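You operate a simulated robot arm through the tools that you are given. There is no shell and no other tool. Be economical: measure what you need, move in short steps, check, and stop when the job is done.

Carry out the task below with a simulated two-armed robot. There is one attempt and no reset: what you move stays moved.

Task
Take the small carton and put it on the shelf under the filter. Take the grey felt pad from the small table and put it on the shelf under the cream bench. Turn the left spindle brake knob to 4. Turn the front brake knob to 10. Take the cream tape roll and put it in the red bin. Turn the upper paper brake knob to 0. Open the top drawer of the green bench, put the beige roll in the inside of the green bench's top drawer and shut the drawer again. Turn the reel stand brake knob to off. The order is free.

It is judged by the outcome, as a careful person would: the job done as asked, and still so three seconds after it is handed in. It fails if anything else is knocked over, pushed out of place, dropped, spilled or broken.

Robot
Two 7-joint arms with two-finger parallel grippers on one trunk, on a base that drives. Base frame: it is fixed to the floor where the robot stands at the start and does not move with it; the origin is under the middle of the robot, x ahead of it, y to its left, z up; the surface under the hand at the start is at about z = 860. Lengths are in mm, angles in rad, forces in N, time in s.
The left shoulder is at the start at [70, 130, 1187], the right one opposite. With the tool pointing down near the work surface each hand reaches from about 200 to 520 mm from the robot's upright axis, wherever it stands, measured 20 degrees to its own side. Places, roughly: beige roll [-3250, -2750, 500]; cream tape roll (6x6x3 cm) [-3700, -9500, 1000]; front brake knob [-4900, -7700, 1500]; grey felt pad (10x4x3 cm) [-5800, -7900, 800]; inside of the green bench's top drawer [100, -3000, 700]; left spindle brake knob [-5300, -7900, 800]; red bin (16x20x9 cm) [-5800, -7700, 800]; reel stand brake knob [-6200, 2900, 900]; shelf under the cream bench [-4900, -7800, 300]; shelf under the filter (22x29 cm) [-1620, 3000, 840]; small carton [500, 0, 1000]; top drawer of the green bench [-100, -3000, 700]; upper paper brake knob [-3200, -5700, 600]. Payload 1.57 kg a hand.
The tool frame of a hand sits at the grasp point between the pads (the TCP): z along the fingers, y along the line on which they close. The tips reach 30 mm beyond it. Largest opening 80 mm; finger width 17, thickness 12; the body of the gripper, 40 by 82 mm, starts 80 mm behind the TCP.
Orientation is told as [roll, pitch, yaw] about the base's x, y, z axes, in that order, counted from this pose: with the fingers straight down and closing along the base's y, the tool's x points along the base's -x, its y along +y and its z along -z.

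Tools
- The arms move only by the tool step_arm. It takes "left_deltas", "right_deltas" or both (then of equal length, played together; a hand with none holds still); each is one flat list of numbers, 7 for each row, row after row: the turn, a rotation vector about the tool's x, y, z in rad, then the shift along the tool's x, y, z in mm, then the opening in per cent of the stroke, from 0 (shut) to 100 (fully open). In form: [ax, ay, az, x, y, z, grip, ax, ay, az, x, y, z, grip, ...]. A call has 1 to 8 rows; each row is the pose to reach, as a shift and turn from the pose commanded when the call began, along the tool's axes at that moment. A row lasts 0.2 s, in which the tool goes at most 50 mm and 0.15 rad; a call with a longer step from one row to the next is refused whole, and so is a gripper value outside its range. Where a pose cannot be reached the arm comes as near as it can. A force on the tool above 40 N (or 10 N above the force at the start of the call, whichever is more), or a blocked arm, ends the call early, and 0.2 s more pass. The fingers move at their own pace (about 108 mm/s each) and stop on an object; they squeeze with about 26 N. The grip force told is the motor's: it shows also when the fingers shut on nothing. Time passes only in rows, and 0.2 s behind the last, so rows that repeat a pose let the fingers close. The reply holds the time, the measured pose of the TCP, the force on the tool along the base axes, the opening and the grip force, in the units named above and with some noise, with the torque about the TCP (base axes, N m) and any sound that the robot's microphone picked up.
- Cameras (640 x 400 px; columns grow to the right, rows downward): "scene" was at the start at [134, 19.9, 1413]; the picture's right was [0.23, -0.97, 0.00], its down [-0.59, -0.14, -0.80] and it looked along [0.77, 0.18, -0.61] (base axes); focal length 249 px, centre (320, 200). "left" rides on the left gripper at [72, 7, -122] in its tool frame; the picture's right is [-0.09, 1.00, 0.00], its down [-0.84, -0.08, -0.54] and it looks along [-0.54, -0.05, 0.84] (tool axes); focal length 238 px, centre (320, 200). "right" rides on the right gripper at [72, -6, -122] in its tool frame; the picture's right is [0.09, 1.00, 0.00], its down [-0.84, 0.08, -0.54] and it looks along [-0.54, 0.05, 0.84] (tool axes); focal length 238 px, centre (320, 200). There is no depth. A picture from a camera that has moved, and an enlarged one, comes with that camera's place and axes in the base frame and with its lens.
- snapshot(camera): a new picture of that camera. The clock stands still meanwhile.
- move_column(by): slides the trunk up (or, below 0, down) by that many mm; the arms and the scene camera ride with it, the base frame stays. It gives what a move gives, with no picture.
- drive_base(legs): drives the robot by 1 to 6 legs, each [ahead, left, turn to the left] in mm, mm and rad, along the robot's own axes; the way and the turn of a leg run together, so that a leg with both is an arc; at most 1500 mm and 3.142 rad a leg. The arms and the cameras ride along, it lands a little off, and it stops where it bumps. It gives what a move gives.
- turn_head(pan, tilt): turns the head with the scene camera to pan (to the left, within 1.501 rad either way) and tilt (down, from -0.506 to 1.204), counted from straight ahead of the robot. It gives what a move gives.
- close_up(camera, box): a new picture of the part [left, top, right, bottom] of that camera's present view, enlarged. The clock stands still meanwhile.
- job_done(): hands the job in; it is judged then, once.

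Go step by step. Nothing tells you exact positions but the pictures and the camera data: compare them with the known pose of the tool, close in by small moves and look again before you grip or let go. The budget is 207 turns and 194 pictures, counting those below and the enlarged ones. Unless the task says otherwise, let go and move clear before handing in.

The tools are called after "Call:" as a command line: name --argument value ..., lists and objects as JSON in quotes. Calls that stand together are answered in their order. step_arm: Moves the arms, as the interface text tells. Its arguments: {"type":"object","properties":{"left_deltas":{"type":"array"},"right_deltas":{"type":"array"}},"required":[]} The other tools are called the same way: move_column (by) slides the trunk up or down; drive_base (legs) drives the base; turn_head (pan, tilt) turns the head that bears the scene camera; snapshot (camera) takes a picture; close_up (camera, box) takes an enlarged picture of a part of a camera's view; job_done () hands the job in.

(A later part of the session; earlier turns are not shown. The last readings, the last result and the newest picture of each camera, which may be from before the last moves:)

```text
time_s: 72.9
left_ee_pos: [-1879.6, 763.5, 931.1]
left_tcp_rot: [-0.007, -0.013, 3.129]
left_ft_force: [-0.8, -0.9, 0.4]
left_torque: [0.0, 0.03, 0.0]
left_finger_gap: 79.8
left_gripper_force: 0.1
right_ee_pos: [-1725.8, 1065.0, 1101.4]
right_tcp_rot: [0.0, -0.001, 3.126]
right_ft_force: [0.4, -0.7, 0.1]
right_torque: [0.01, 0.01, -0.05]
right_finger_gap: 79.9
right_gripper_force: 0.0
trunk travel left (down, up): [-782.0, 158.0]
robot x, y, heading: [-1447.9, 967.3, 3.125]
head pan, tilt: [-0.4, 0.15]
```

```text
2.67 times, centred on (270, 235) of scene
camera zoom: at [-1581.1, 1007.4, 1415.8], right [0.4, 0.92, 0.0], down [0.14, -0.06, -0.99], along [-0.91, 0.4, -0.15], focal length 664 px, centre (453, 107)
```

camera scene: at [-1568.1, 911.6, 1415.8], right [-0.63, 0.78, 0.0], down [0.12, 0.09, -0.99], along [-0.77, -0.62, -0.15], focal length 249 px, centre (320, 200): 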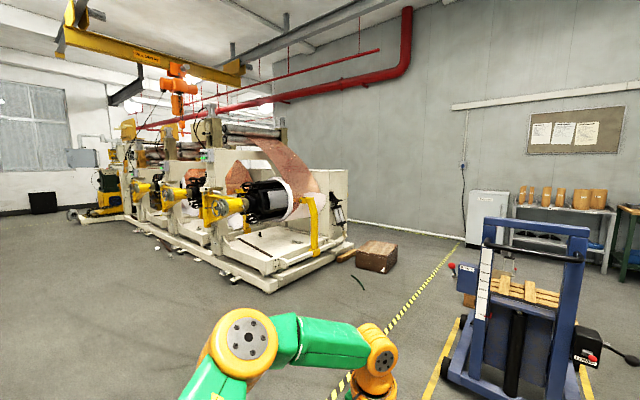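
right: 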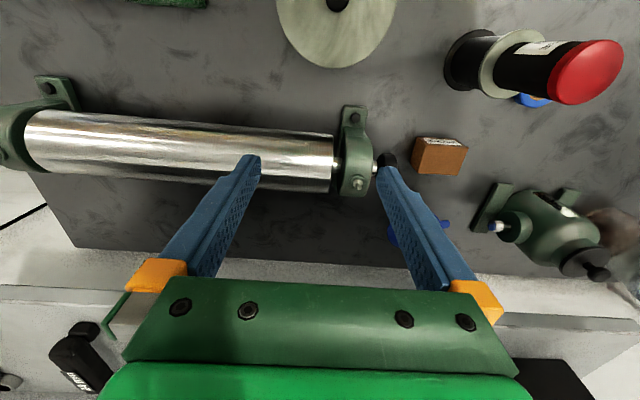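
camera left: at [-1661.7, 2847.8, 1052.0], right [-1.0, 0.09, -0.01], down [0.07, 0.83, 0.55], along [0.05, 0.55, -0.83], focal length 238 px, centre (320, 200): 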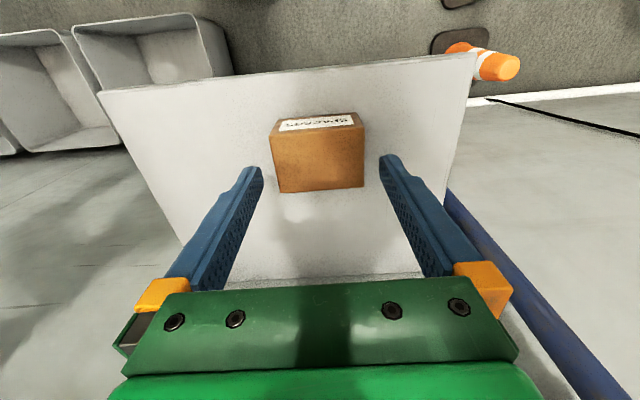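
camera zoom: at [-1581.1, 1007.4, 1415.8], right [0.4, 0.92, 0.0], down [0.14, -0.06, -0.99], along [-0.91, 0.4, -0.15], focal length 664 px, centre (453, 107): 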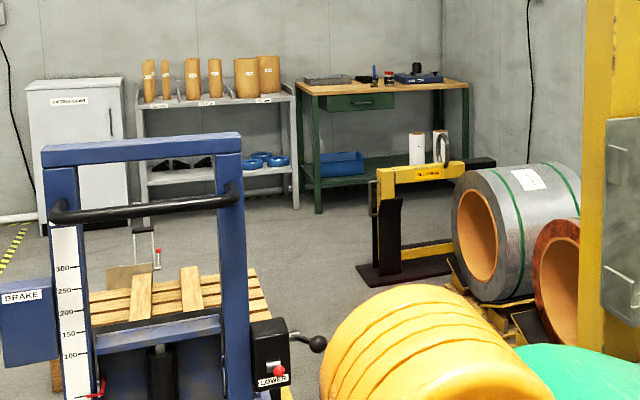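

The reel stand is on the wood-topped green bench in the corner (front edge x ≈ −6030). I'll go round the stacker's left side along y ≈ 0 and look again.

Call:
drive_base --legs '[[0, 0, 0.015], [0, 930, 0], [1300, 0, 0], [1300, 0, 0], [1200, 0, 0]]'

Call:
turn_head --pan -0.8 --tilt 0.25

Call:
snapshot --camera "scene"

```text
time_s: 96.0
left_ee_pos: [-5682.5, -9.7, 931.7]
left_tcp_rot: [-0.006, -0.011, 3.083]
left_ft_force: [-0.9, 0.6, 0.7]
left_torque: [0.0, 0.01, -0.01]
left_finger_gap: 80.1
left_gripper_force: 0.1
right_ee_pos: [-5515.0, 284.0, 1102.8]
right_tcp_rot: [0.002, -0.002, 3.076]
right_ft_force: [0.0, 0.2, 0.3]
right_torque: [0.0, 0.03, 0.02]
right_finger_gap: 79.8
right_gripper_force: 0.0
trunk travel left (down, up): [-782.0, 158.0]
robot x, y, heading: [-5240.5, 178.6, 3.08]
head pan, tilt: [-0.4, 0.15]
```

```text
time_s: 96.8
left_ee_pos: [-5682.8, -9.4, 931.4]
left_tcp_rot: [-0.007, -0.011, 3.082]
left_ft_force: [1.3, 0.2, 0.0]
left_torque: [0.02, -0.03, 0.01]
left_finger_gap: 80.0
left_gripper_force: 0.1
right_ee_pos: [-5516.0, 284.1, 1103.1]
right_tcp_rot: [0.003, -0.001, 3.079]
right_ft_force: [-0.1, -0.1, 0.7]
right_torque: [-0.05, -0.01, -0.07]
right_finger_gap: 80.2
right_gripper_force: 0.0
trunk travel left (down, up): [-782.0, 158.0]
robot x, y, heading: [-5238.9, 173.6, 3.08]
head pan, tilt: [-0.799, 0.25]
```

```text
166 pictures are left
camera scene: at [-5351.1, 248.8, 1406.6], right [0.76, 0.65, 0.0], down [0.16, -0.19, -0.97], along [-0.63, 0.73, -0.25], focal length 249 px, centre (320, 200)
```

scene: 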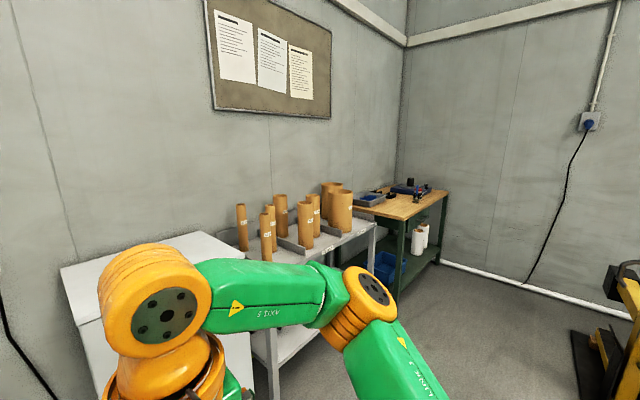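

The way along x ≈ −5350 is free. I slide right (+y) to the corner bench.

Call:
drive_base --legs '[[0, 0, 0.062], [60, -1200, 0], [50, -1250, 0]]'

Call:
turn_head --pan -0.3 --tilt 0.45

Call:
snapshot --camera "scene"

```text
time_s: 109.2
left_ee_pos: [-5835.8, 2370.2, 930.6]
left_tcp_rot: [-0.007, -0.011, -3.107]
left_ft_force: [0.2, 0.7, 0.5]
left_torque: [0.01, -0.01, 0.01]
left_finger_gap: 80.0
left_gripper_force: 0.0
right_ee_pos: [-5697.2, 2678.2, 1102.3]
right_tcp_rot: [0.002, -0.002, -3.108]
right_ft_force: [0.1, 0.3, 0.3]
right_torque: [-0.01, 0.02, 0.01]
right_finger_gap: 80.3
right_gripper_force: 0.0
trunk travel left (down, up): [-782.0, 158.0]
robot x, y, heading: [-5410.3, 2597.1, -3.11]
head pan, tilt: [-0.799, 0.25]
```

```text
time_s: 110.1
left_ee_pos: [-5836.1, 2370.1, 931.9]
left_tcp_rot: [-0.006, -0.011, -3.106]
left_ft_force: [0.6, -0.2, -1.2]
left_torque: [0.0, 0.0, -0.02]
left_finger_gap: 80.0
left_gripper_force: 0.0
right_ee_pos: [-5696.5, 2678.5, 1102.3]
right_tcp_rot: [0.001, -0.002, -3.109]
right_ft_force: [-0.1, -0.4, -0.4]
right_torque: [0.04, -0.01, -0.01]
right_finger_gap: 79.8
right_gripper_force: 0.1
trunk travel left (down, up): [-782.0, 158.0]
robot x, y, heading: [-5411.3, 2597.4, -3.107]
head pan, tilt: [-0.3, 0.45]
```

```text
165 pictures are left
camera scene: at [-5551.1, 2618.2, 1387.9], right [0.27, 0.96, 0.0], down [0.42, -0.12, -0.9], along [-0.87, 0.24, -0.43], focal length 249 px, centre (320, 200)
```

scene: 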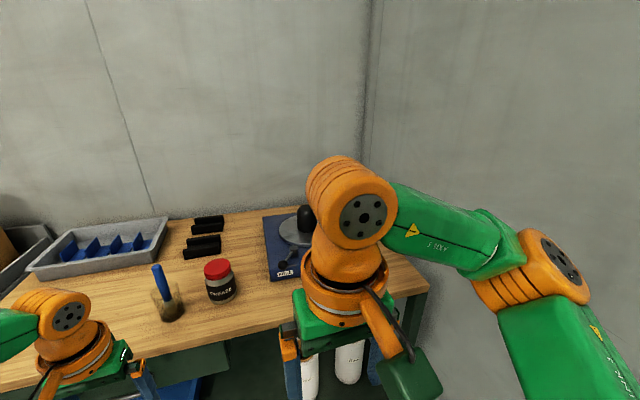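

The stand is hidden behind the right arm; the right-hand camera should see it. I raise the trunk and look.

Call:
move_column --by 100

Call:
snapshot --camera "right"

Call:
turn_head --pan -0.6 --tilt 0.6

Call:
snapshot --camera "scene"

```text
time_s: 111.4
left_ee_pos: [-5836.6, 2371.1, 1030.6]
left_tcp_rot: [-0.008, -0.013, -3.107]
left_ft_force: [-0.3, -0.1, 0.2]
left_torque: [0.03, 0.0, -0.01]
left_finger_gap: 79.9
left_gripper_force: 0.1
right_ee_pos: [-5696.7, 2677.7, 1202.7]
right_tcp_rot: [0.002, -0.002, -3.111]
right_ft_force: [0.6, -0.1, -0.2]
right_torque: [-0.02, -0.01, 0.01]
right_finger_gap: 80.0
right_gripper_force: 0.0
trunk travel left (down, up): [-882.0, 58.0]
robot x, y, heading: [-5412.5, 2592.2, -3.107]
head pan, tilt: [-0.3, 0.45]
```

```text
164 pictures are left
camera right: at [-5625.5, 2687.6, 1324.1], right [0.12, -0.99, 0.0], down [-0.83, -0.1, 0.54], along [-0.54, -0.07, -0.84], focal length 238 px, centre (320, 200)
```

right: 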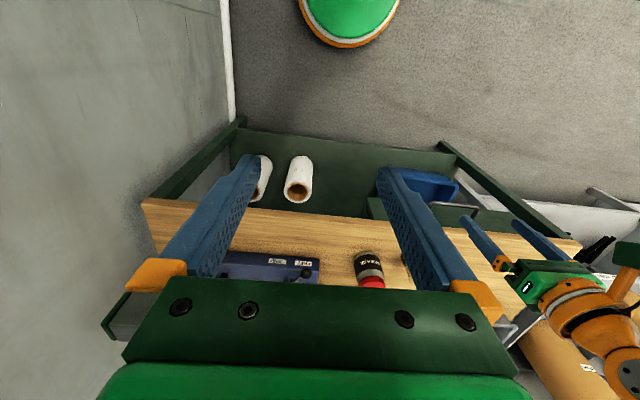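

```text
time_s: 112.2
left_ee_pos: [-5834.8, 2369.4, 1031.8]
left_tcp_rot: [-0.006, -0.013, -3.107]
left_ft_force: [0.7, 0.0, 0.1]
left_torque: [-0.02, 0.0, -0.02]
left_finger_gap: 79.8
left_gripper_force: 0.2
right_ee_pos: [-5697.7, 2677.8, 1201.0]
right_tcp_rot: [0.003, -0.002, -3.108]
right_ft_force: [0.0, -0.4, -0.1]
right_torque: [0.0, 0.01, -0.01]
right_finger_gap: 80.1
right_gripper_force: 0.1
trunk travel left (down, up): [-882.0, 58.0]
robot x, y, heading: [-5405.8, 2595.0, -3.109]
head pan, tilt: [-0.6, 0.6]
```

```text
163 pictures are left
camera scene: at [-5537.2, 2641.3, 1474.4], right [0.54, 0.84, 0.0], down [0.48, -0.3, -0.83], along [-0.7, 0.44, -0.56], focal length 249 px, centre (320, 200)
```

scene: 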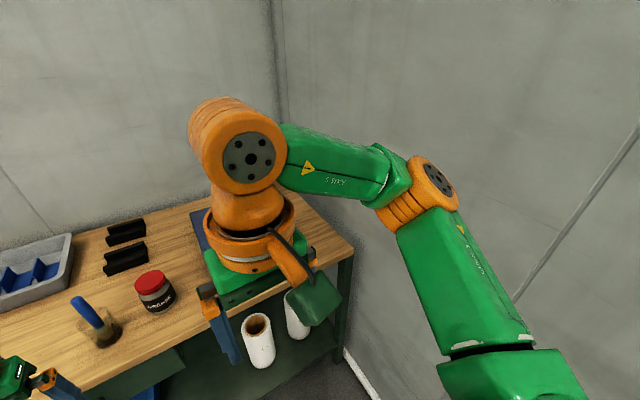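

Call:
close_up --camera "right" --box '[200, 200, 400, 290]'

```text
3.20 times, centred on (300, 245) of right
camera zoom: at [-5625.5, 2687.6, 1324.1], right [0.12, -0.99, 0.0], down [-0.83, -0.1, 0.54], along [-0.54, -0.07, -0.84], focal length 763 px, centre (384, 56)
```

zoom: 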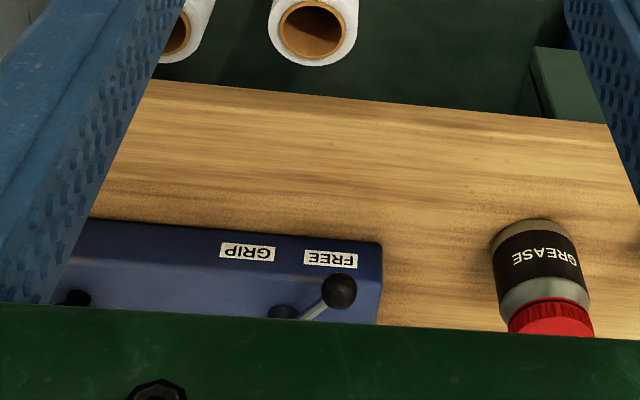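

I see a GRIP/FREE lever; the brake knob itself is still hidden. I retract and lift the left hand (a brush cup stands ahead of it) and drive closer for a better look.

Call:
step_arm --left_deltas '[0, 0, 0, 30, 0, -30, 100, 0, 0, 0, 60, 0, -60, 100, 0, 0, 0, 90, 0, -90, 100, 0, 0, 0, 120, 0, -120, 100, 0, 0, 0, 150, 0, -150, 100]'

Call:
drive_base --legs '[[0, 0, -0.03], [230, 0, 0]]'

Call:
snapshot --camera "right"

Call:
snapshot --camera "scene"

```text
time_s: 113.4
left_ee_pos: [-5677.9, 2375.5, 1179.7]
left_tcp_rot: [-0.007, -0.011, -3.107]
left_ft_force: [-0.7, -1.0, 0.1]
left_torque: [-0.06, 0.05, -0.01]
left_finger_gap: 79.8
left_gripper_force: 0.1
right_ee_pos: [-5693.6, 2678.8, 1203.6]
right_tcp_rot: [0.001, -0.004, -3.109]
right_ft_force: [0.2, -0.8, -0.2]
right_torque: [-0.01, -0.01, -0.05]
right_finger_gap: 80.2
right_gripper_force: 0.2
trunk travel left (down, up): [-882.0, 58.0]
robot x, y, heading: [-5407.9, 2595.2, -3.108]
head pan, tilt: [-0.6, 0.6]
```

```text
time_s: 115.6
left_ee_pos: [-5917.7, 2383.5, 1179.2]
left_tcp_rot: [-0.008, -0.016, -3.138]
left_ft_force: [-0.7, -0.4, 0.1]
left_torque: [0.01, 0.0, -0.02]
left_finger_gap: 80.0
left_gripper_force: 0.1
right_ee_pos: [-5925.5, 2686.4, 1204.0]
right_tcp_rot: [0.002, -0.005, 3.144]
right_ft_force: [0.0, -0.1, -0.5]
right_torque: [0.04, 0.06, 0.01]
right_finger_gap: 80.2
right_gripper_force: 0.1
trunk travel left (down, up): [-882.0, 58.0]
robot x, y, heading: [-5647.2, 2597.3, 3.145]
head pan, tilt: [-0.6, 0.6]
```

```text
161 pictures are left
camera right: at [-5853.4, 2694.3, 1324.9], right [0.09, -1.0, 0.0], down [-0.83, -0.08, 0.55], along [-0.54, -0.05, -0.84], focal length 238 px, centre (320, 200)
```

right: 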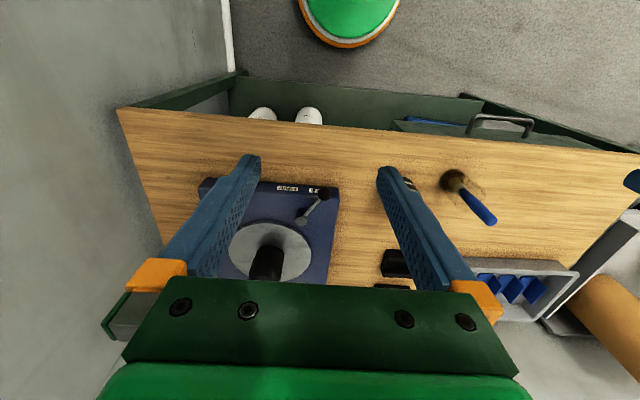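

```text
160 pictures are left
camera scene: at [-5766.0, 2645.1, 1474.8], right [0.57, 0.82, 0.0], down [0.46, -0.32, -0.83], along [-0.68, 0.47, -0.56], focal length 249 px, centre (320, 200)
```

scene: 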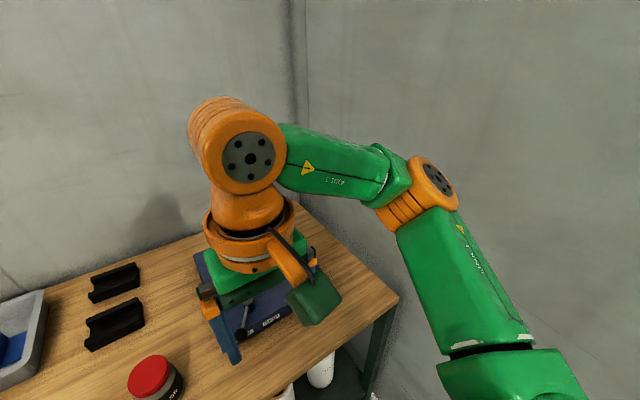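

Call:
close_up --camera "right" --box '[180, 165, 360, 290]'

```text
3.20 times, centred on (270, 228) of right
camera zoom: at [-5853.4, 2694.3, 1324.9], right [0.09, -1.0, 0.0], down [-0.83, -0.08, 0.55], along [-0.54, -0.05, -0.84], focal length 763 px, centre (480, 112)
```

zoom: 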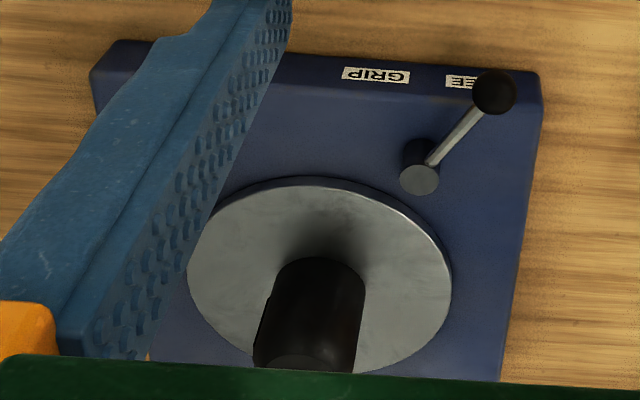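

The knob must be behind the left-image finger; I shift the hand 70 mm toward +y.

Call:
step_arm --right_deltas '[0, 0, 0, 0, -35, 0, 100, 0, 0, 0, 0, -70, 0, 100]'

Call:
close_up --camera "right" --box '[220, 140, 420, 290]'

```text
time_s: 116.2
left_ee_pos: [-5919.8, 2386.6, 1180.0]
left_tcp_rot: [-0.004, -0.013, -3.139]
left_ft_force: [-0.5, 0.1, 0.0]
left_torque: [0.01, 0.0, 0.0]
left_finger_gap: 79.9
left_gripper_force: 0.2
right_ee_pos: [-5925.5, 2761.0, 1203.4]
right_tcp_rot: [0.003, -0.002, -3.142]
right_ft_force: [0.3, 0.7, -0.4]
right_torque: [-0.02, 0.02, 0.02]
right_finger_gap: 80.0
right_gripper_force: 0.1
trunk travel left (down, up): [-882.0, 58.0]
robot x, y, heading: [-5645.0, 2594.3, 3.139]
head pan, tilt: [-0.6, 0.6]
```

```text
2.67 times, centred on (320, 215) of right
camera zoom: at [-5853.7, 2768.8, 1325.4], right [0.09, -1.0, 0.0], down [-0.84, -0.08, 0.54], along [-0.54, -0.05, -0.84], focal length 636 px, centre (320, 160)
```

zoom: 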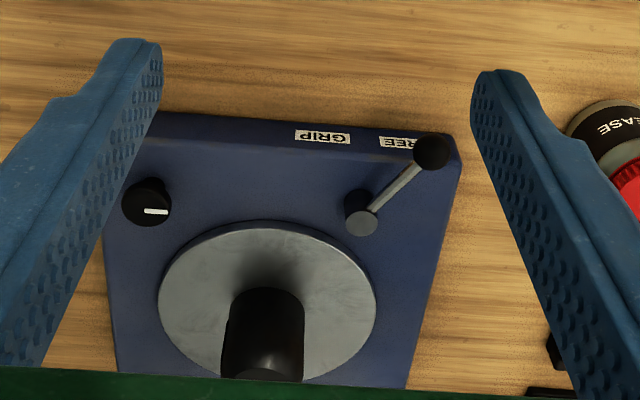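

Found the brake knob: black with a white pointer, near (−6166, 2878). I drive nearer so it comes within the right hand's best reach.

Call:
drive_base --legs '[[120, -100, 0]]'

Call:
close_up --camera "right" --box '[220, 180, 420, 290]'

```text
time_s: 117.6
left_ee_pos: [-6037.7, 2483.7, 1179.0]
left_tcp_rot: [-0.009, -0.015, -3.137]
left_ft_force: [0.6, -0.2, 0.4]
left_torque: [0.01, -0.01, 0.02]
left_finger_gap: 79.9
left_gripper_force: 0.1
right_ee_pos: [-6043.9, 2858.1, 1204.9]
right_tcp_rot: [-0.001, -0.004, -3.139]
right_ft_force: [-0.2, -0.1, -0.6]
right_torque: [0.0, 0.04, 0.0]
right_finger_gap: 80.0
right_gripper_force: 0.1
trunk travel left (down, up): [-882.0, 58.0]
robot x, y, heading: [-5770.9, 2697.8, -3.144]
head pan, tilt: [-0.6, 0.6]
```

```text
3.20 times, centred on (320, 235) of right
camera zoom: at [-5972.5, 2865.2, 1326.3], right [0.09, -1.0, 0.0], down [-0.83, -0.08, 0.55], along [-0.54, -0.05, -0.84], focal length 763 px, centre (320, 88)
```

zoom: 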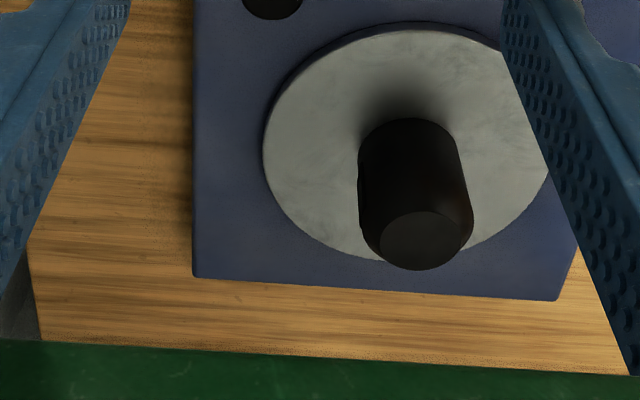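

Call:
close_up --camera "right" --box '[230, 100, 390, 200]'

```text
4.00 times, centred on (310, 150) of right
camera zoom: at [-5972.5, 2865.2, 1326.3], right [0.09, -1.0, 0.0], down [-0.83, -0.08, 0.55], along [-0.54, -0.05, -0.84], focal length 953 px, centre (360, 400)
```

zoom: 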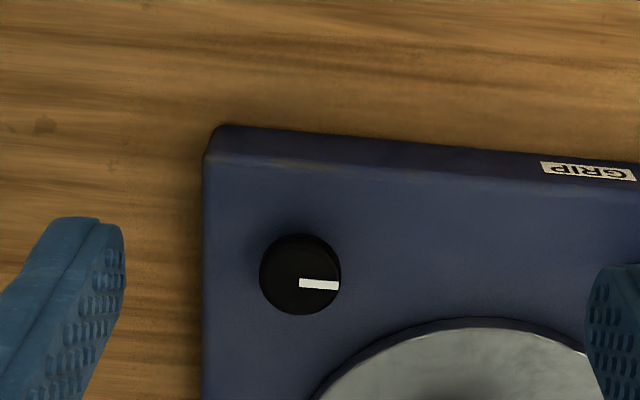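

No scale seen yet around the knob (located at (−6167, 2877, 918)). I bring the hand lower for a closer look.

Call:
step_arm --right_deltas '[0, 0, 0, -10, -6, 40, 100, 0, 0, 0, -20, -12, 80, 100, 0, 0, 0, -30, -16, 120, 100, 0, 0, 0, -36, -19, 155, 100]'

Call:
close_up --camera "right" --box '[240, 140, 400, 260]'

```text
time_s: 118.6
left_ee_pos: [-6042.8, 2486.4, 1179.1]
left_tcp_rot: [-0.007, -0.01, -3.136]
left_ft_force: [0.9, 0.6, 0.3]
left_torque: [-0.01, -0.02, -0.01]
left_finger_gap: 79.9
left_gripper_force: 0.0
right_ee_pos: [-6085.7, 2881.1, 1046.9]
right_tcp_rot: [0.001, -0.001, -3.138]
right_ft_force: [0.3, 0.0, -0.8]
right_torque: [0.01, 0.0, -0.04]
right_finger_gap: 80.0
right_gripper_force: 0.2
trunk travel left (down, up): [-882.0, 58.0]
robot x, y, heading: [-5769.8, 2698.0, -3.138]
head pan, tilt: [-0.6, 0.6]
```

```text
3.33 times, centred on (320, 200) of right
camera zoom: at [-6014.4, 2887.5, 1169.0], right [0.09, -1.0, 0.0], down [-0.84, -0.08, 0.54], along [-0.54, -0.05, -0.84], focal length 794 px, centre (320, 200)
```

zoom: 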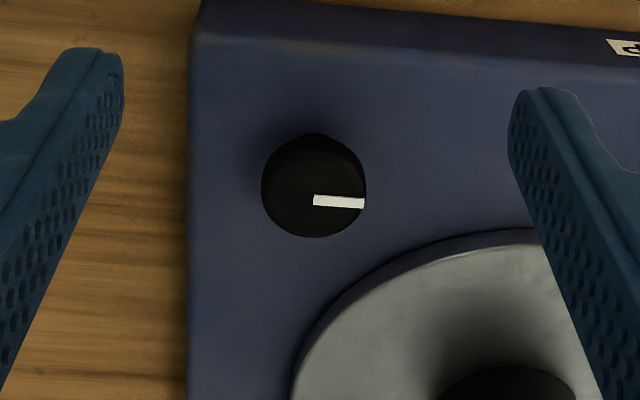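

No scale printed around the knob from this side. I check with the head camera from the front.

Call:
turn_head --pan -0.3 --tilt 0.8

Call:
snapshot --camera "scene"

```text
time_s: 119.4
left_ee_pos: [-6040.8, 2487.4, 1178.0]
left_tcp_rot: [-0.008, -0.012, -3.136]
left_ft_force: [0.5, -0.8, 0.0]
left_torque: [0.02, -0.03, 0.0]
left_finger_gap: 79.9
left_gripper_force: 0.1
right_ee_pos: [-6084.7, 2879.6, 1048.1]
right_tcp_rot: [0.003, -0.003, -3.14]
right_ft_force: [-0.4, -0.4, 0.5]
right_torque: [-0.04, 0.04, -0.05]
right_finger_gap: 80.1
right_gripper_force: 0.1
trunk travel left (down, up): [-882.0, 58.0]
robot x, y, heading: [-5763.8, 2696.6, -3.142]
head pan, tilt: [-0.3, 0.799]
```

```text
154 pictures are left
camera scene: at [-5893.8, 2721.6, 1457.5], right [0.29, 0.96, 0.0], down [0.68, -0.21, -0.7], along [-0.67, 0.21, -0.72], focal length 249 px, centre (320, 200)
```

scene: 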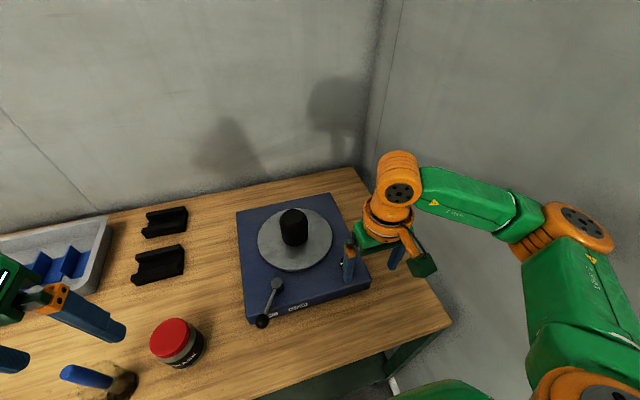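

Call:
close_up --camera "right" --box '[275, 145, 375, 225]'

Call:
close_up --camera "scene" --box '[220, 180, 400, 340]'

```text
5.00 times, centred on (325, 185) of right
camera zoom: at [-6013.6, 2886.8, 1170.0], right [0.09, -1.0, 0.0], down [-0.84, -0.08, 0.54], along [-0.54, -0.05, -0.84], focal length 1192 px, centre (295, 275)
```

zoom: 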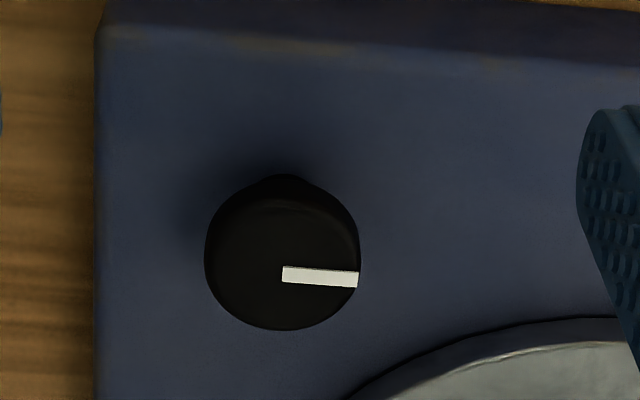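

```text
2.50 times, centred on (310, 260) of scene
camera zoom: at [-5893.8, 2721.6, 1457.5], right [0.29, 0.96, 0.0], down [0.68, -0.21, -0.7], along [-0.67, 0.21, -0.72], focal length 623 px, centre (345, 50)
```

zoom: 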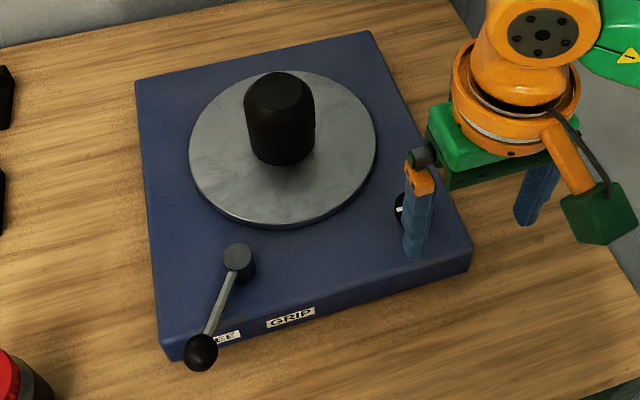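

The knob has only a pointer, so off is presumably its end stop (counter-clockwise). I move over it to grip and feel/listen.

Call:
step_arm --right_deltas '[0, 0, 0, -41, 1, 0, 80, 0, 0, 0, -81, 2, 0, 80, 0, 0, 0, -81, 2, 35, 80, 0, 0, 0, -81, 2, 70, 80]'

Call:
snapshot --camera "right"

```text
time_s: 120.4
left_ee_pos: [-6041.7, 2486.6, 1178.9]
left_tcp_rot: [-0.008, -0.013, -3.137]
left_ft_force: [-0.5, -1.2, 0.8]
left_torque: [0.01, -0.01, -0.03]
left_finger_gap: 80.0
left_gripper_force: 0.0
right_ee_pos: [-6164.7, 2878.5, 978.9]
right_tcp_rot: [0.004, -0.002, -3.139]
right_ft_force: [0.3, 0.0, 0.6]
right_torque: [-0.04, -0.02, 0.0]
right_finger_gap: 63.9
right_gripper_force: 0.0
trunk travel left (down, up): [-882.0, 58.0]
robot x, y, heading: [-5763.4, 2697.1, -3.138]
head pan, tilt: [-0.3, 0.799]
```

```text
151 pictures are left
camera right: at [-6093.0, 2885.7, 1101.2], right [0.09, -1.0, 0.0], down [-0.84, -0.08, 0.54], along [-0.54, -0.05, -0.84], focal length 238 px, centre (320, 200)
```

right: 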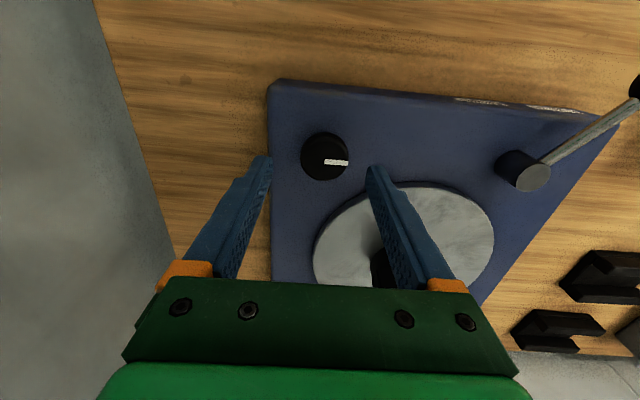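

Centred. I go down around the knob and close.

Call:
step_arm --right_deltas '[0, 0, 0, -2, 2, 20, 80, 0, 0, 0, -2, 2, 40, 80, 0, 0, 0, -2, 2, 46, 80, 0, 0, 0, -2, 2, 46, 0, 0, 0, 0, -2, 2, 46, 0]'

Call:
snapshot --camera "right"

```text
time_s: 121.6
left_ee_pos: [-6041.1, 2486.6, 1179.2]
left_tcp_rot: [-0.004, -0.014, -3.137]
left_ft_force: [-0.8, 0.5, -0.2]
left_torque: [0.0, -0.01, 0.0]
left_finger_gap: 80.1
left_gripper_force: 0.1
right_ee_pos: [-6166.4, 2875.0, 932.1]
right_tcp_rot: [0.002, -0.001, -3.141]
right_ft_force: [0.5, 1.6, -2.4]
right_torque: [0.25, 0.6, 0.01]
right_finger_gap: 37.6
right_gripper_force: 43.8
trunk travel left (down, up): [-882.0, 58.0]
robot x, y, heading: [-5763.8, 2700.6, -3.141]
head pan, tilt: [-0.3, 0.799]
```

```text
150 pictures are left
camera right: at [-6094.5, 2882.0, 1053.6], right [0.09, -1.0, 0.0], down [-0.84, -0.08, 0.54], along [-0.54, -0.05, -0.84], focal length 238 px, centre (320, 200)
```

right: 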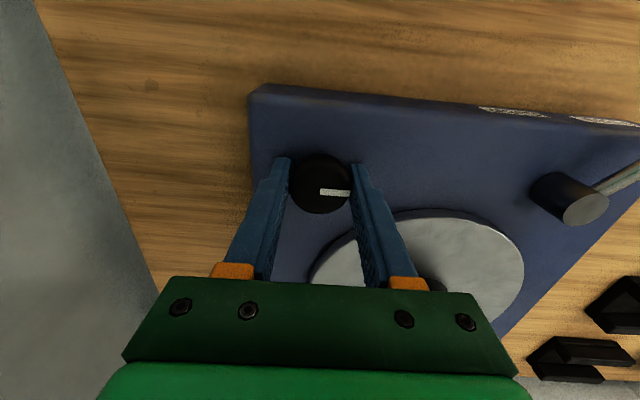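

Gripped (gap 37.6). I turn counter-clockwise (as seen from above) by 0.6 rad and listen.

Call:
step_arm --right_deltas '[0, 0, -0.14, 0, 0, 0, 0, 0, 0, -0.28, 0, 0, 0, 0, 0, 0, -0.42, 0, 0, 0, 0, 0, 0, -0.56, 0, 0, 0, 0]'

Call:
close_up --camera "right" --box '[220, 80, 420, 240]'

```text
time_s: 122.6
left_ee_pos: [-6039.5, 2486.0, 1179.3]
left_tcp_rot: [-0.008, -0.011, -3.137]
left_ft_force: [-0.3, 0.2, 0.4]
left_torque: [0.01, 0.01, 0.02]
left_finger_gap: 80.1
left_gripper_force: 0.1
right_ee_pos: [-6166.1, 2875.2, 932.2]
right_tcp_rot: [0.001, 0.0, -2.575]
right_ft_force: [7.4, -1.5, -10.2]
right_torque: [-0.28, -0.31, 0.01]
right_finger_gap: 37.3
right_gripper_force: 43.9
trunk travel left (down, up): [-882.0, 58.0]
robot x, y, heading: [-5767.0, 2699.5, -3.137]
head pan, tilt: [-0.3, 0.799]
```

```text
2.50 times, centred on (320, 160) of right
camera zoom: at [-6109.5, 2919.3, 1053.7], right [0.61, -0.79, 0.0], down [-0.67, -0.51, 0.54], along [-0.43, -0.33, -0.84], focal length 596 px, centre (320, 300)
```

zoom: 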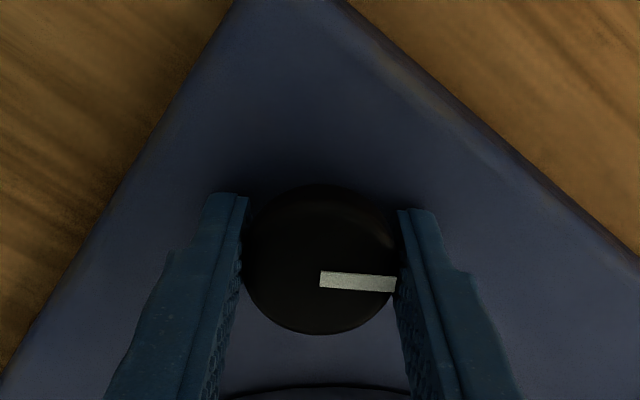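

The knob follows freely with no stop or sound yet. I continue.

Call:
step_arm --right_deltas '[0, 0, -0.14, 0, 0, 0, 0, 0, 0, -0.28, 0, 0, 0, 0, 0, 0, -0.42, 0, 0, 0, 0, 0, 0, -0.56, 0, 0, 0, 0, 0, 0, -0.7, 0, 0, 0, 0]'

Call:
close_up --camera "right" --box '[220, 80, 420, 240]'

```text
time_s: 123.8
left_ee_pos: [-6039.4, 2485.5, 1178.4]
left_tcp_rot: [-0.008, -0.014, -3.135]
left_ft_force: [0.3, 0.4, -0.7]
left_torque: [-0.01, -0.01, 0.0]
left_finger_gap: 79.8
left_gripper_force: 0.1
right_ee_pos: [-6143.2, 2856.9, 1002.5]
right_tcp_rot: [-0.089, 0.003, -2.201]
right_ft_force: [-1.8, -0.5, -0.1]
right_torque: [-0.01, -0.05, -0.03]
right_finger_gap: 0.0
right_gripper_force: 21.4
right hand out of reach, approached as far as the arm can: row 1, 2, 3, 4, 5
trunk travel left (down, up): [-882.0, 58.0]
robot x, y, heading: [-5763.5, 2696.6, -3.137]
head pan, tilt: [-0.3, 0.799]
```

```text
2.50 times, centred on (320, 160) of right
camera zoom: at [-6097.5, 2912.1, 1124.5], right [0.86, -0.51, -0.09], down [-0.39, -0.75, 0.53], along [-0.34, -0.42, -0.84], focal length 596 px, centre (320, 300)
```

zoom: 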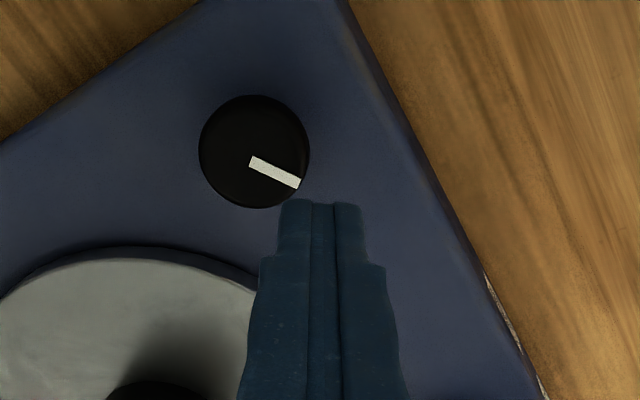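

The hand reached its yaw limit and slid up off the knob; nothing was disturbed. I straighten the hand above the knob, then turn it back clockwise for a fresh grip with more range.

Call:
step_arm --right_deltas '[-0.045, 0, 0, 0, -15, -5, 40, -0.089, 0, 0, 1, -31, -10, 80]'

Call:
step_arm --right_deltas '[0, 0, 0.14, 0, 0, 0, 80, 0, 0, 0.28, 0, 0, 0, 80, 0, 0, 0.42, 0, 0, 0, 80, 0, 0, 0.56, 0, 0, 0, 80, 0, 0, 0.7, 0, 0, 0, 80, 0, 0, 0.84, 0, 0, 0, 80, 0, 0, 0.98, 0, 0, 0, 80, 0, 0, 1.12, 0, 0, 0, 80]'

Call:
step_arm --right_deltas '[0, 0, 0.14, 0, 0, 0, 80, 0, 0, 0.28, 0, 0, 0, 80, 0, 0, 0.42, 0, 0, 0, 80]'

Call:
snapshot --camera "right"

```text
time_s: 124.4
left_ee_pos: [-6040.5, 2487.1, 1178.4]
left_tcp_rot: [-0.007, -0.012, -3.136]
left_ft_force: [-0.1, 0.5, 0.4]
left_torque: [0.0, -0.02, 0.04]
left_finger_gap: 80.1
left_gripper_force: 0.0
right_ee_pos: [-6142.0, 2857.6, 1001.4]
right_tcp_rot: [-0.087, 0.0, -2.201]
right_ft_force: [-0.3, 0.5, 0.8]
right_torque: [0.0, -0.06, -0.01]
right_finger_gap: 64.1
right_gripper_force: 0.1
right hand out of reach, approached as far as the arm can: row 1, 2
trunk travel left (down, up): [-882.0, 58.0]
robot x, y, heading: [-5764.6, 2698.7, -3.137]
head pan, tilt: [-0.3, 0.799]
```

```text
time_s: 126.2
left_ee_pos: [-6042.0, 2487.0, 1178.3]
left_tcp_rot: [-0.007, -0.012, -3.136]
left_ft_force: [0.3, 0.1, 0.2]
left_torque: [0.01, -0.02, -0.03]
left_finger_gap: 79.8
left_gripper_force: 0.0
right_ee_pos: [-6145.8, 2855.8, 1001.4]
right_tcp_rot: [-0.04, -0.077, 2.961]
right_ft_force: [0.3, 0.1, -0.5]
right_torque: [0.01, 0.0, 0.02]
right_finger_gap: 64.3
right_gripper_force: 0.0
trunk travel left (down, up): [-882.0, 58.0]
robot x, y, heading: [-5768.0, 2697.9, -3.142]
head pan, tilt: [-0.3, 0.799]
```

```text
time_s: 127.0
left_ee_pos: [-6040.5, 2486.1, 1178.5]
left_tcp_rot: [-0.007, -0.014, -3.135]
left_ft_force: [-0.4, -1.0, -0.1]
left_torque: [0.01, 0.01, -0.04]
left_finger_gap: 79.9
left_gripper_force: 0.2
right_ee_pos: [-6145.5, 2857.5, 1002.1]
right_tcp_rot: [-0.006, -0.087, 2.541]
right_ft_force: [-0.3, -1.3, -0.7]
right_torque: [-0.02, -0.03, -0.02]
right_finger_gap: 64.1
right_gripper_force: 0.0
trunk travel left (down, up): [-882.0, 58.0]
robot x, y, heading: [-5764.9, 2698.5, -3.139]
head pan, tilt: [-0.3, 0.799]
```

```text
147 pictures are left
camera right: at [-6074.3, 2815.6, 1117.5], right [-0.49, -0.87, -0.01], down [-0.69, 0.38, 0.61], along [-0.53, 0.31, -0.79], focal length 238 px, centre (320, 200)
```

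right: 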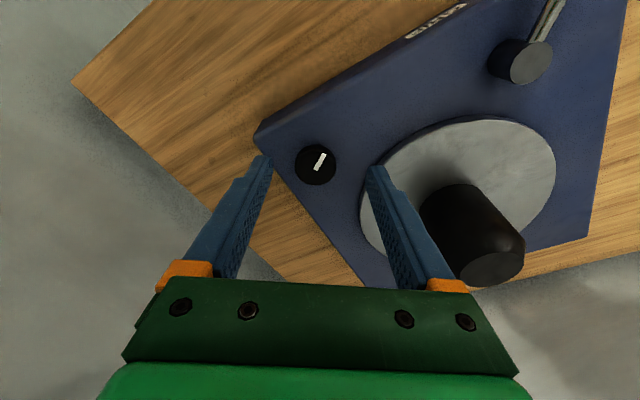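

To keep the fingers off the aluminium disc I return to zero yaw and regrip from there for another counter-clockwise stroke.

Call:
step_arm --right_deltas '[0, 0.087, 0, -28, -3, 0, 80]'

Call:
step_arm --right_deltas '[0, 0, -0.14, 0, 0, 0, 80, 0, 0, -0.28, 0, 0, 0, 80, 0, 0, -0.42, 0, 0, 0, 80, 0, 0, -0.58, 0, 0, 0, 80]'

Call:
snapshot --camera "right"

```text
time_s: 127.4
left_ee_pos: [-6042.6, 2486.2, 1178.8]
left_tcp_rot: [-0.007, -0.011, -3.136]
left_ft_force: [0.0, -0.6, -0.5]
left_torque: [-0.04, -0.01, 0.02]
left_finger_gap: 79.7
left_gripper_force: 0.0
right_ee_pos: [-6166.3, 2876.6, 1004.2]
right_tcp_rot: [-0.006, 0.002, 2.541]
right_ft_force: [-0.3, -0.4, -0.5]
right_torque: [0.0, -0.01, 0.0]
right_finger_gap: 63.9
right_gripper_force: 0.0
trunk travel left (down, up): [-882.0, 58.0]
robot x, y, heading: [-5764.6, 2697.9, -3.139]
head pan, tilt: [-0.3, 0.799]
```

```text
refused: row 4 steps farther than a row can; nothing moved
```

```text
146 pictures are left
camera right: at [-6104.8, 2840.3, 1126.3], right [-0.49, -0.87, -0.01], down [-0.74, 0.41, 0.54], along [-0.47, 0.27, -0.84], focal length 238 px, centre (320, 200)
```

right: 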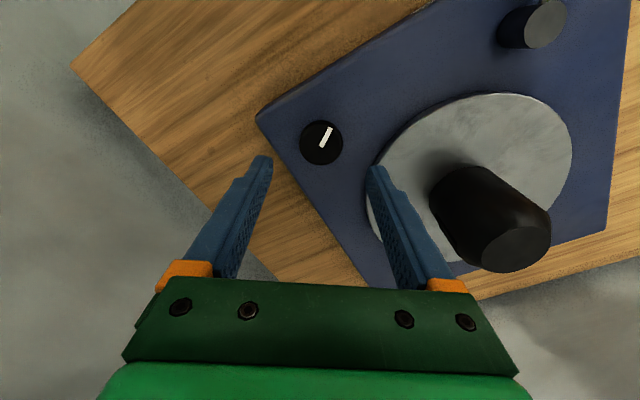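

Call:
step_arm --right_deltas '[0, 0, -0.14, 0, 0, 0, 80, 0, 0, -0.28, 0, 0, 0, 80, 0, 0, -0.42, 0, 0, 0, 80, 0, 0, -0.56, 0, 0, 0, 80, 0, 0, -0.56, 0, 0, 40, 80, 0, 0, -0.56, 0, 0, 71, 80, 0, 0, -0.56, 0, 0, 71, 0, 0, 0, -0.56, 0, 0, 71, 0]'

Call:
step_arm --right_deltas '[0, 0, -0.14, 0, 0, 0, 0, 0, 0, -0.28, 0, 0, 0, 0, 0, 0, -0.42, 0, 0, 0, 0, 0, 0, -0.55, 0, 0, 0, 0]'

Call:
close_up --camera "right" --box '[220, 80, 420, 240]'

```text
time_s: 129.2
left_ee_pos: [-6040.9, 2486.8, 1178.2]
left_tcp_rot: [-0.007, -0.013, -3.137]
left_ft_force: [-0.6, 1.2, 0.3]
left_torque: [0.0, 0.0, 0.0]
left_finger_gap: 79.9
left_gripper_force: 0.1
right_ee_pos: [-6167.9, 2875.4, 935.6]
right_tcp_rot: [-0.004, 0.004, 3.104]
right_ft_force: [-1.5, -1.3, -3.6]
right_torque: [0.07, 0.84, -0.02]
right_finger_gap: 37.5
right_gripper_force: 43.3
trunk travel left (down, up): [-882.0, 58.0]
robot x, y, heading: [-5767.2, 2697.3, -3.137]
head pan, tilt: [-0.3, 0.799]
```

```text
time_s: 130.2
left_ee_pos: [-6041.5, 2484.0, 1179.2]
left_tcp_rot: [-0.01, -0.012, -3.137]
left_ft_force: [-0.3, 0.2, 0.3]
left_torque: [-0.03, 0.0, 0.01]
left_finger_gap: 79.8
left_gripper_force: 0.0
right_ee_pos: [-6166.8, 2874.8, 935.2]
right_tcp_rot: [-0.004, 0.003, -2.629]
right_ft_force: [-9.6, -0.5, 18.2]
right_torque: [0.0, -0.1, 0.02]
right_finger_gap: 37.4
right_gripper_force: 43.4
trunk travel left (down, up): [-882.0, 58.0]
robot x, y, heading: [-5768.1, 2696.9, -3.139]
head pan, tilt: [-0.3, 0.799]
```

```text
2.50 times, centred on (320, 160) of right
camera zoom: at [-6108.8, 2914.5, 1057.0], right [0.57, -0.82, 0.0], down [-0.69, -0.48, 0.54], along [-0.45, -0.3, -0.84], focal length 596 px, centre (320, 300)
```

zoom: 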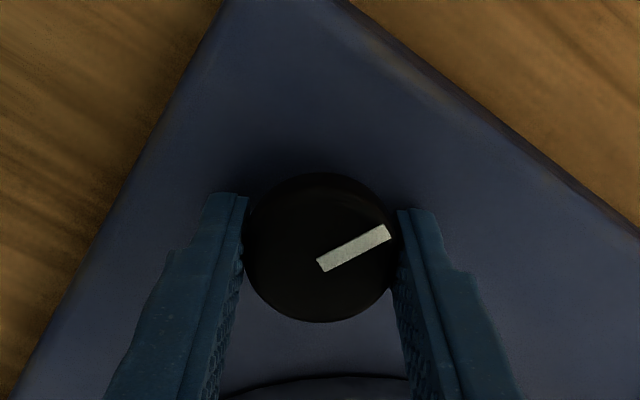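

It follows (pointer now at about 7 o'clock from my side) and there's still no stop. I ratchet another stroke without lifting.

Call:
step_arm --right_deltas '[0, 0, 0, 0, 0, 0, 80, 0, 0, 0, 0, 0, 0, 80, 0, 0, 0.14, 0, 0, 0, 80, 0, 0, 0.28, 0, 0, 0, 80, 0, 0, 0.42, 0, 0, 0, 80, 0, 0, 0.55, 0, 0, 0, 80, 0, 0, 0.55, 0, 0, 0, 0, 0, 0, 0.55, 0, 0, 0, 0]'

Call:
step_arm --right_deltas '[0, 0, -0.14, 0, 0, 0, 0, 0, 0, -0.28, 0, 0, 0, 0, 0, 0, -0.42, 0, 0, 0, 0, 0, 0, -0.55, 0, 0, 0, 0]'

Call:
close_up --camera "right" --box '[220, 80, 420, 240]'

```text
time_s: 132.0
left_ee_pos: [-6041.2, 2485.6, 1177.7]
left_tcp_rot: [-0.007, -0.012, -3.136]
left_ft_force: [0.5, -0.4, -0.6]
left_torque: [0.01, 0.02, 0.02]
left_finger_gap: 80.2
left_gripper_force: 0.0
right_ee_pos: [-6167.2, 2875.9, 933.4]
right_tcp_rot: [-0.005, 0.003, 3.102]
right_ft_force: [0.3, -1.0, -1.6]
right_torque: [-0.07, 0.29, 0.01]
right_finger_gap: 37.2
right_gripper_force: 43.6
trunk travel left (down, up): [-882.0, 58.0]
robot x, y, heading: [-5766.1, 2699.5, -3.138]
head pan, tilt: [-0.3, 0.799]
```

```text
time_s: 133.0
left_ee_pos: [-6041.3, 2484.4, 1178.3]
left_tcp_rot: [-0.007, -0.012, -3.136]
left_ft_force: [1.0, -0.6, 1.1]
left_torque: [-0.03, 0.01, 0.04]
left_finger_gap: 79.9
left_gripper_force: 0.1
right_ee_pos: [-6167.7, 2874.0, 933.8]
right_tcp_rot: [-0.002, 0.006, -2.631]
right_ft_force: [0.8, -1.5, -0.4]
right_torque: [-0.05, 0.05, -0.75]
right_finger_gap: 37.4
right_gripper_force: 43.7
trunk travel left (down, up): [-882.0, 58.0]
robot x, y, heading: [-5765.8, 2697.2, -3.135]
head pan, tilt: [-0.3, 0.799]
```

```text
2.50 times, centred on (320, 160) of right
camera zoom: at [-6108.1, 2915.0, 1056.0], right [0.57, -0.82, 0.0], down [-0.69, -0.48, 0.54], along [-0.44, -0.3, -0.84], focal length 596 px, centre (320, 300)
```

zoom: 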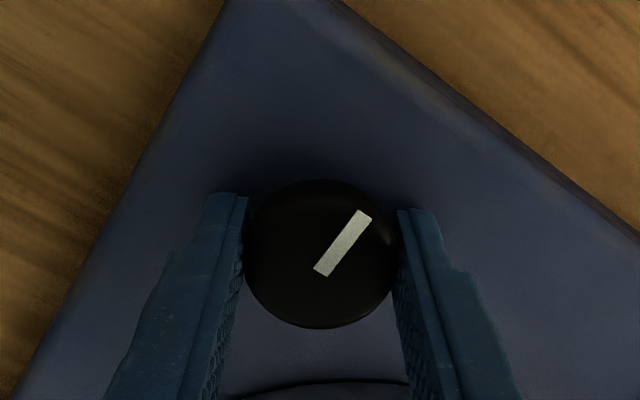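

A firm −0.75 N·m stop: the knob is fully counter-clockwise, pointing straight at me, which I take as off. I release, lift and back out, then head for the aisle.

Call:
step_arm --right_deltas '[0, 0, 0, 0, 0, 0, 80, 0, 0, 0, 0, 0, 0, 80, 0, 0, 0, 0, 0, -40, 80, 0, 0, 0.14, 0, 0, -90, 80, 0, 0, 0.28, 0, 0, -140, 80, 0, 0, 0.42, 0, 0, -180, 80, 0, 0, 0.55, 0, 0, -220, 80]'

Call:
close_up --camera "right" --box '[220, 60, 420, 220]'

Call:
drive_base --legs '[[-370, 0, 0], [0, 1280, 0], [0, 1260, 0]]'

```text
time_s: 134.6
left_ee_pos: [-6041.4, 2485.1, 1178.4]
left_tcp_rot: [-0.006, -0.013, -3.136]
left_ft_force: [0.1, -0.5, 0.4]
left_torque: [-0.01, 0.02, -0.01]
left_finger_gap: 80.1
left_gripper_force: 0.2
right_ee_pos: [-6167.3, 2876.5, 1154.2]
right_tcp_rot: [-0.005, 0.003, 3.1]
right_ft_force: [-0.7, -0.5, -0.3]
right_torque: [0.0, 0.02, -0.03]
right_finger_gap: 64.0
right_gripper_force: 0.0
trunk travel left (down, up): [-882.0, 58.0]
robot x, y, heading: [-5764.0, 2699.3, -3.141]
head pan, tilt: [-0.3, 0.799]
```

```text
2.50 times, centred on (320, 140) of right
camera zoom: at [-6096.1, 2879.7, 1275.7], right [0.05, -1.0, 0.0], down [-0.84, -0.04, 0.54], along [-0.54, -0.02, -0.84], focal length 596 px, centre (320, 350)
```

zoom: 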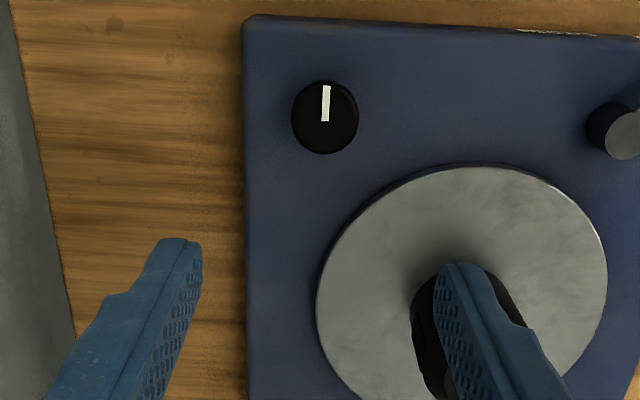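

```text
time_s: 148.7
left_ee_pos: [-5695.4, -6.0, 1179.1]
left_tcp_rot: [-0.006, -0.012, -3.128]
left_ft_force: [0.8, 0.9, -0.3]
left_torque: [0.0, -0.03, -0.02]
left_finger_gap: 80.2
left_gripper_force: 0.2
right_ee_pos: [-5824.5, 384.4, 1152.7]
right_tcp_rot: [-0.004, 0.003, 3.107]
right_ft_force: [-0.8, -0.7, -0.1]
right_torque: [0.0, -0.01, -0.01]
right_finger_gap: 64.1
right_gripper_force: 0.1
trunk travel left (down, up): [-882.0, 58.0]
robot x, y, heading: [-5419.8, 207.3, -3.134]
head pan, tilt: [-0.3, 0.799]
```

Knob is set. Now back to the aisle at x ≈ −1700, turning to face −y.

Call:
drive_base --legs '[[-50, 170, 0], [-1250, 0, 0], [-1250, 0, 0], [-1150, 0, 0], [0, 0, 1.571]]'

Call:
turn_head --pan -0.3 --tilt 0.25

Call:
snapshot --camera "scene"

```text
time_s: 171.2
left_ee_pos: [-1530.8, -314.7, 1179.2]
left_tcp_rot: [-0.007, -0.014, -1.616]
left_ft_force: [0.5, 0.6, -0.6]
left_torque: [-0.02, -0.01, -0.01]
left_finger_gap: 80.0
left_gripper_force: 0.0
right_ee_pos: [-1927.8, -420.4, 1152.0]
right_tcp_rot: [-0.005, 0.005, -1.661]
right_ft_force: [-0.2, -0.3, -0.8]
right_torque: [0.0, -0.01, 0.0]
right_finger_gap: 64.1
right_gripper_force: 0.0
trunk travel left (down, up): [-882.0, 58.0]
robot x, y, heading: [-1727.3, -24.4, -1.618]
head pan, tilt: [-0.3, 0.799]
```

```text
time_s: 172.2
left_ee_pos: [-1531.0, -314.7, 1179.6]
left_tcp_rot: [-0.008, -0.012, -1.617]
left_ft_force: [-0.1, 0.4, 0.6]
left_torque: [0.0, -0.01, 0.03]
left_finger_gap: 80.2
left_gripper_force: 0.1
right_ee_pos: [-1927.2, -420.7, 1153.5]
right_tcp_rot: [-0.004, 0.005, -1.663]
right_ft_force: [0.2, 0.5, -0.1]
right_torque: [0.03, -0.03, 0.0]
right_finger_gap: 63.9
right_gripper_force: 0.0
trunk travel left (down, up): [-882.0, 58.0]
robot x, y, heading: [-1731.0, -29.0, -1.621]
head pan, tilt: [-0.3, 0.25]
```

```text
142 pictures are left
camera scene: at [-1763.4, -166.5, 1506.5], right [-0.94, 0.34, 0.0], down [0.08, 0.23, -0.97], along [-0.33, -0.91, -0.25], focal length 249 px, centre (320, 200)
```

scene: 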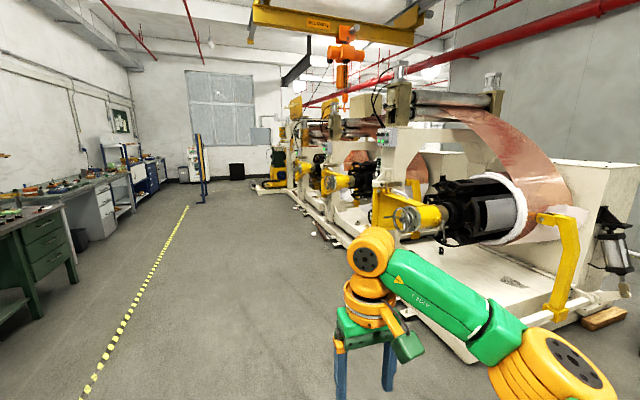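

The machines line the right side. I drive down the aisle to opposite the beige roll at (−3250, −2750) and look.

Call:
drive_base --legs '[[0, 0, 0.05], [1350, 0, 0], [1350, 0, 0], [0, 0, -1.571]]'

Call:
turn_head --pan 0 --tilt 0.45

Call:
snapshot --camera "scene"

```text
time_s: 189.6
left_ee_pos: [-1976.7, -2966.4, 1178.3]
left_tcp_rot: [-0.006, -0.013, -3.124]
left_ft_force: [0.2, -0.4, 0.2]
left_torque: [0.0, 0.01, 0.0]
left_finger_gap: 79.9
left_gripper_force: 0.1
right_ee_pos: [-2108.7, -2577.5, 1151.9]
right_tcp_rot: [-0.007, 0.005, 3.114]
right_ft_force: [-0.1, -0.3, 0.6]
right_torque: [-0.03, -0.01, 0.0]
right_finger_gap: 64.0
right_gripper_force: 0.0
trunk travel left (down, up): [-882.0, 58.0]
robot x, y, heading: [-1708.6, -2749.7, -3.127]
head pan, tilt: [-0.3, 0.25]
```

```text
time_s: 190.4
left_ee_pos: [-1977.9, -2964.5, 1178.5]
left_tcp_rot: [-0.008, -0.012, -3.126]
left_ft_force: [0.3, -0.4, 0.1]
left_torque: [-0.02, 0.03, -0.01]
left_finger_gap: 80.0
left_gripper_force: 0.0
right_ee_pos: [-2108.9, -2577.6, 1152.7]
right_tcp_rot: [-0.003, 0.004, 3.112]
right_ft_force: [0.2, -0.1, -0.1]
right_torque: [-0.01, -0.02, 0.0]
right_finger_gap: 64.0
right_gripper_force: 0.0
trunk travel left (down, up): [-882.0, 58.0]
robot x, y, heading: [-1702.9, -2754.6, -3.128]
head pan, tilt: [0.0, 0.45]
```

```text
141 pictures are left
camera scene: at [-1848.0, -2753.3, 1487.9], right [-0.01, 1.0, 0.0], down [0.43, 0.01, -0.9], along [-0.9, -0.01, -0.43], focal length 249 px, centre (320, 200)
```

scene: 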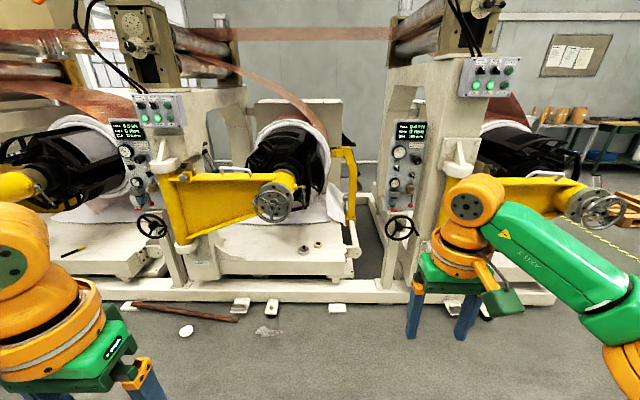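

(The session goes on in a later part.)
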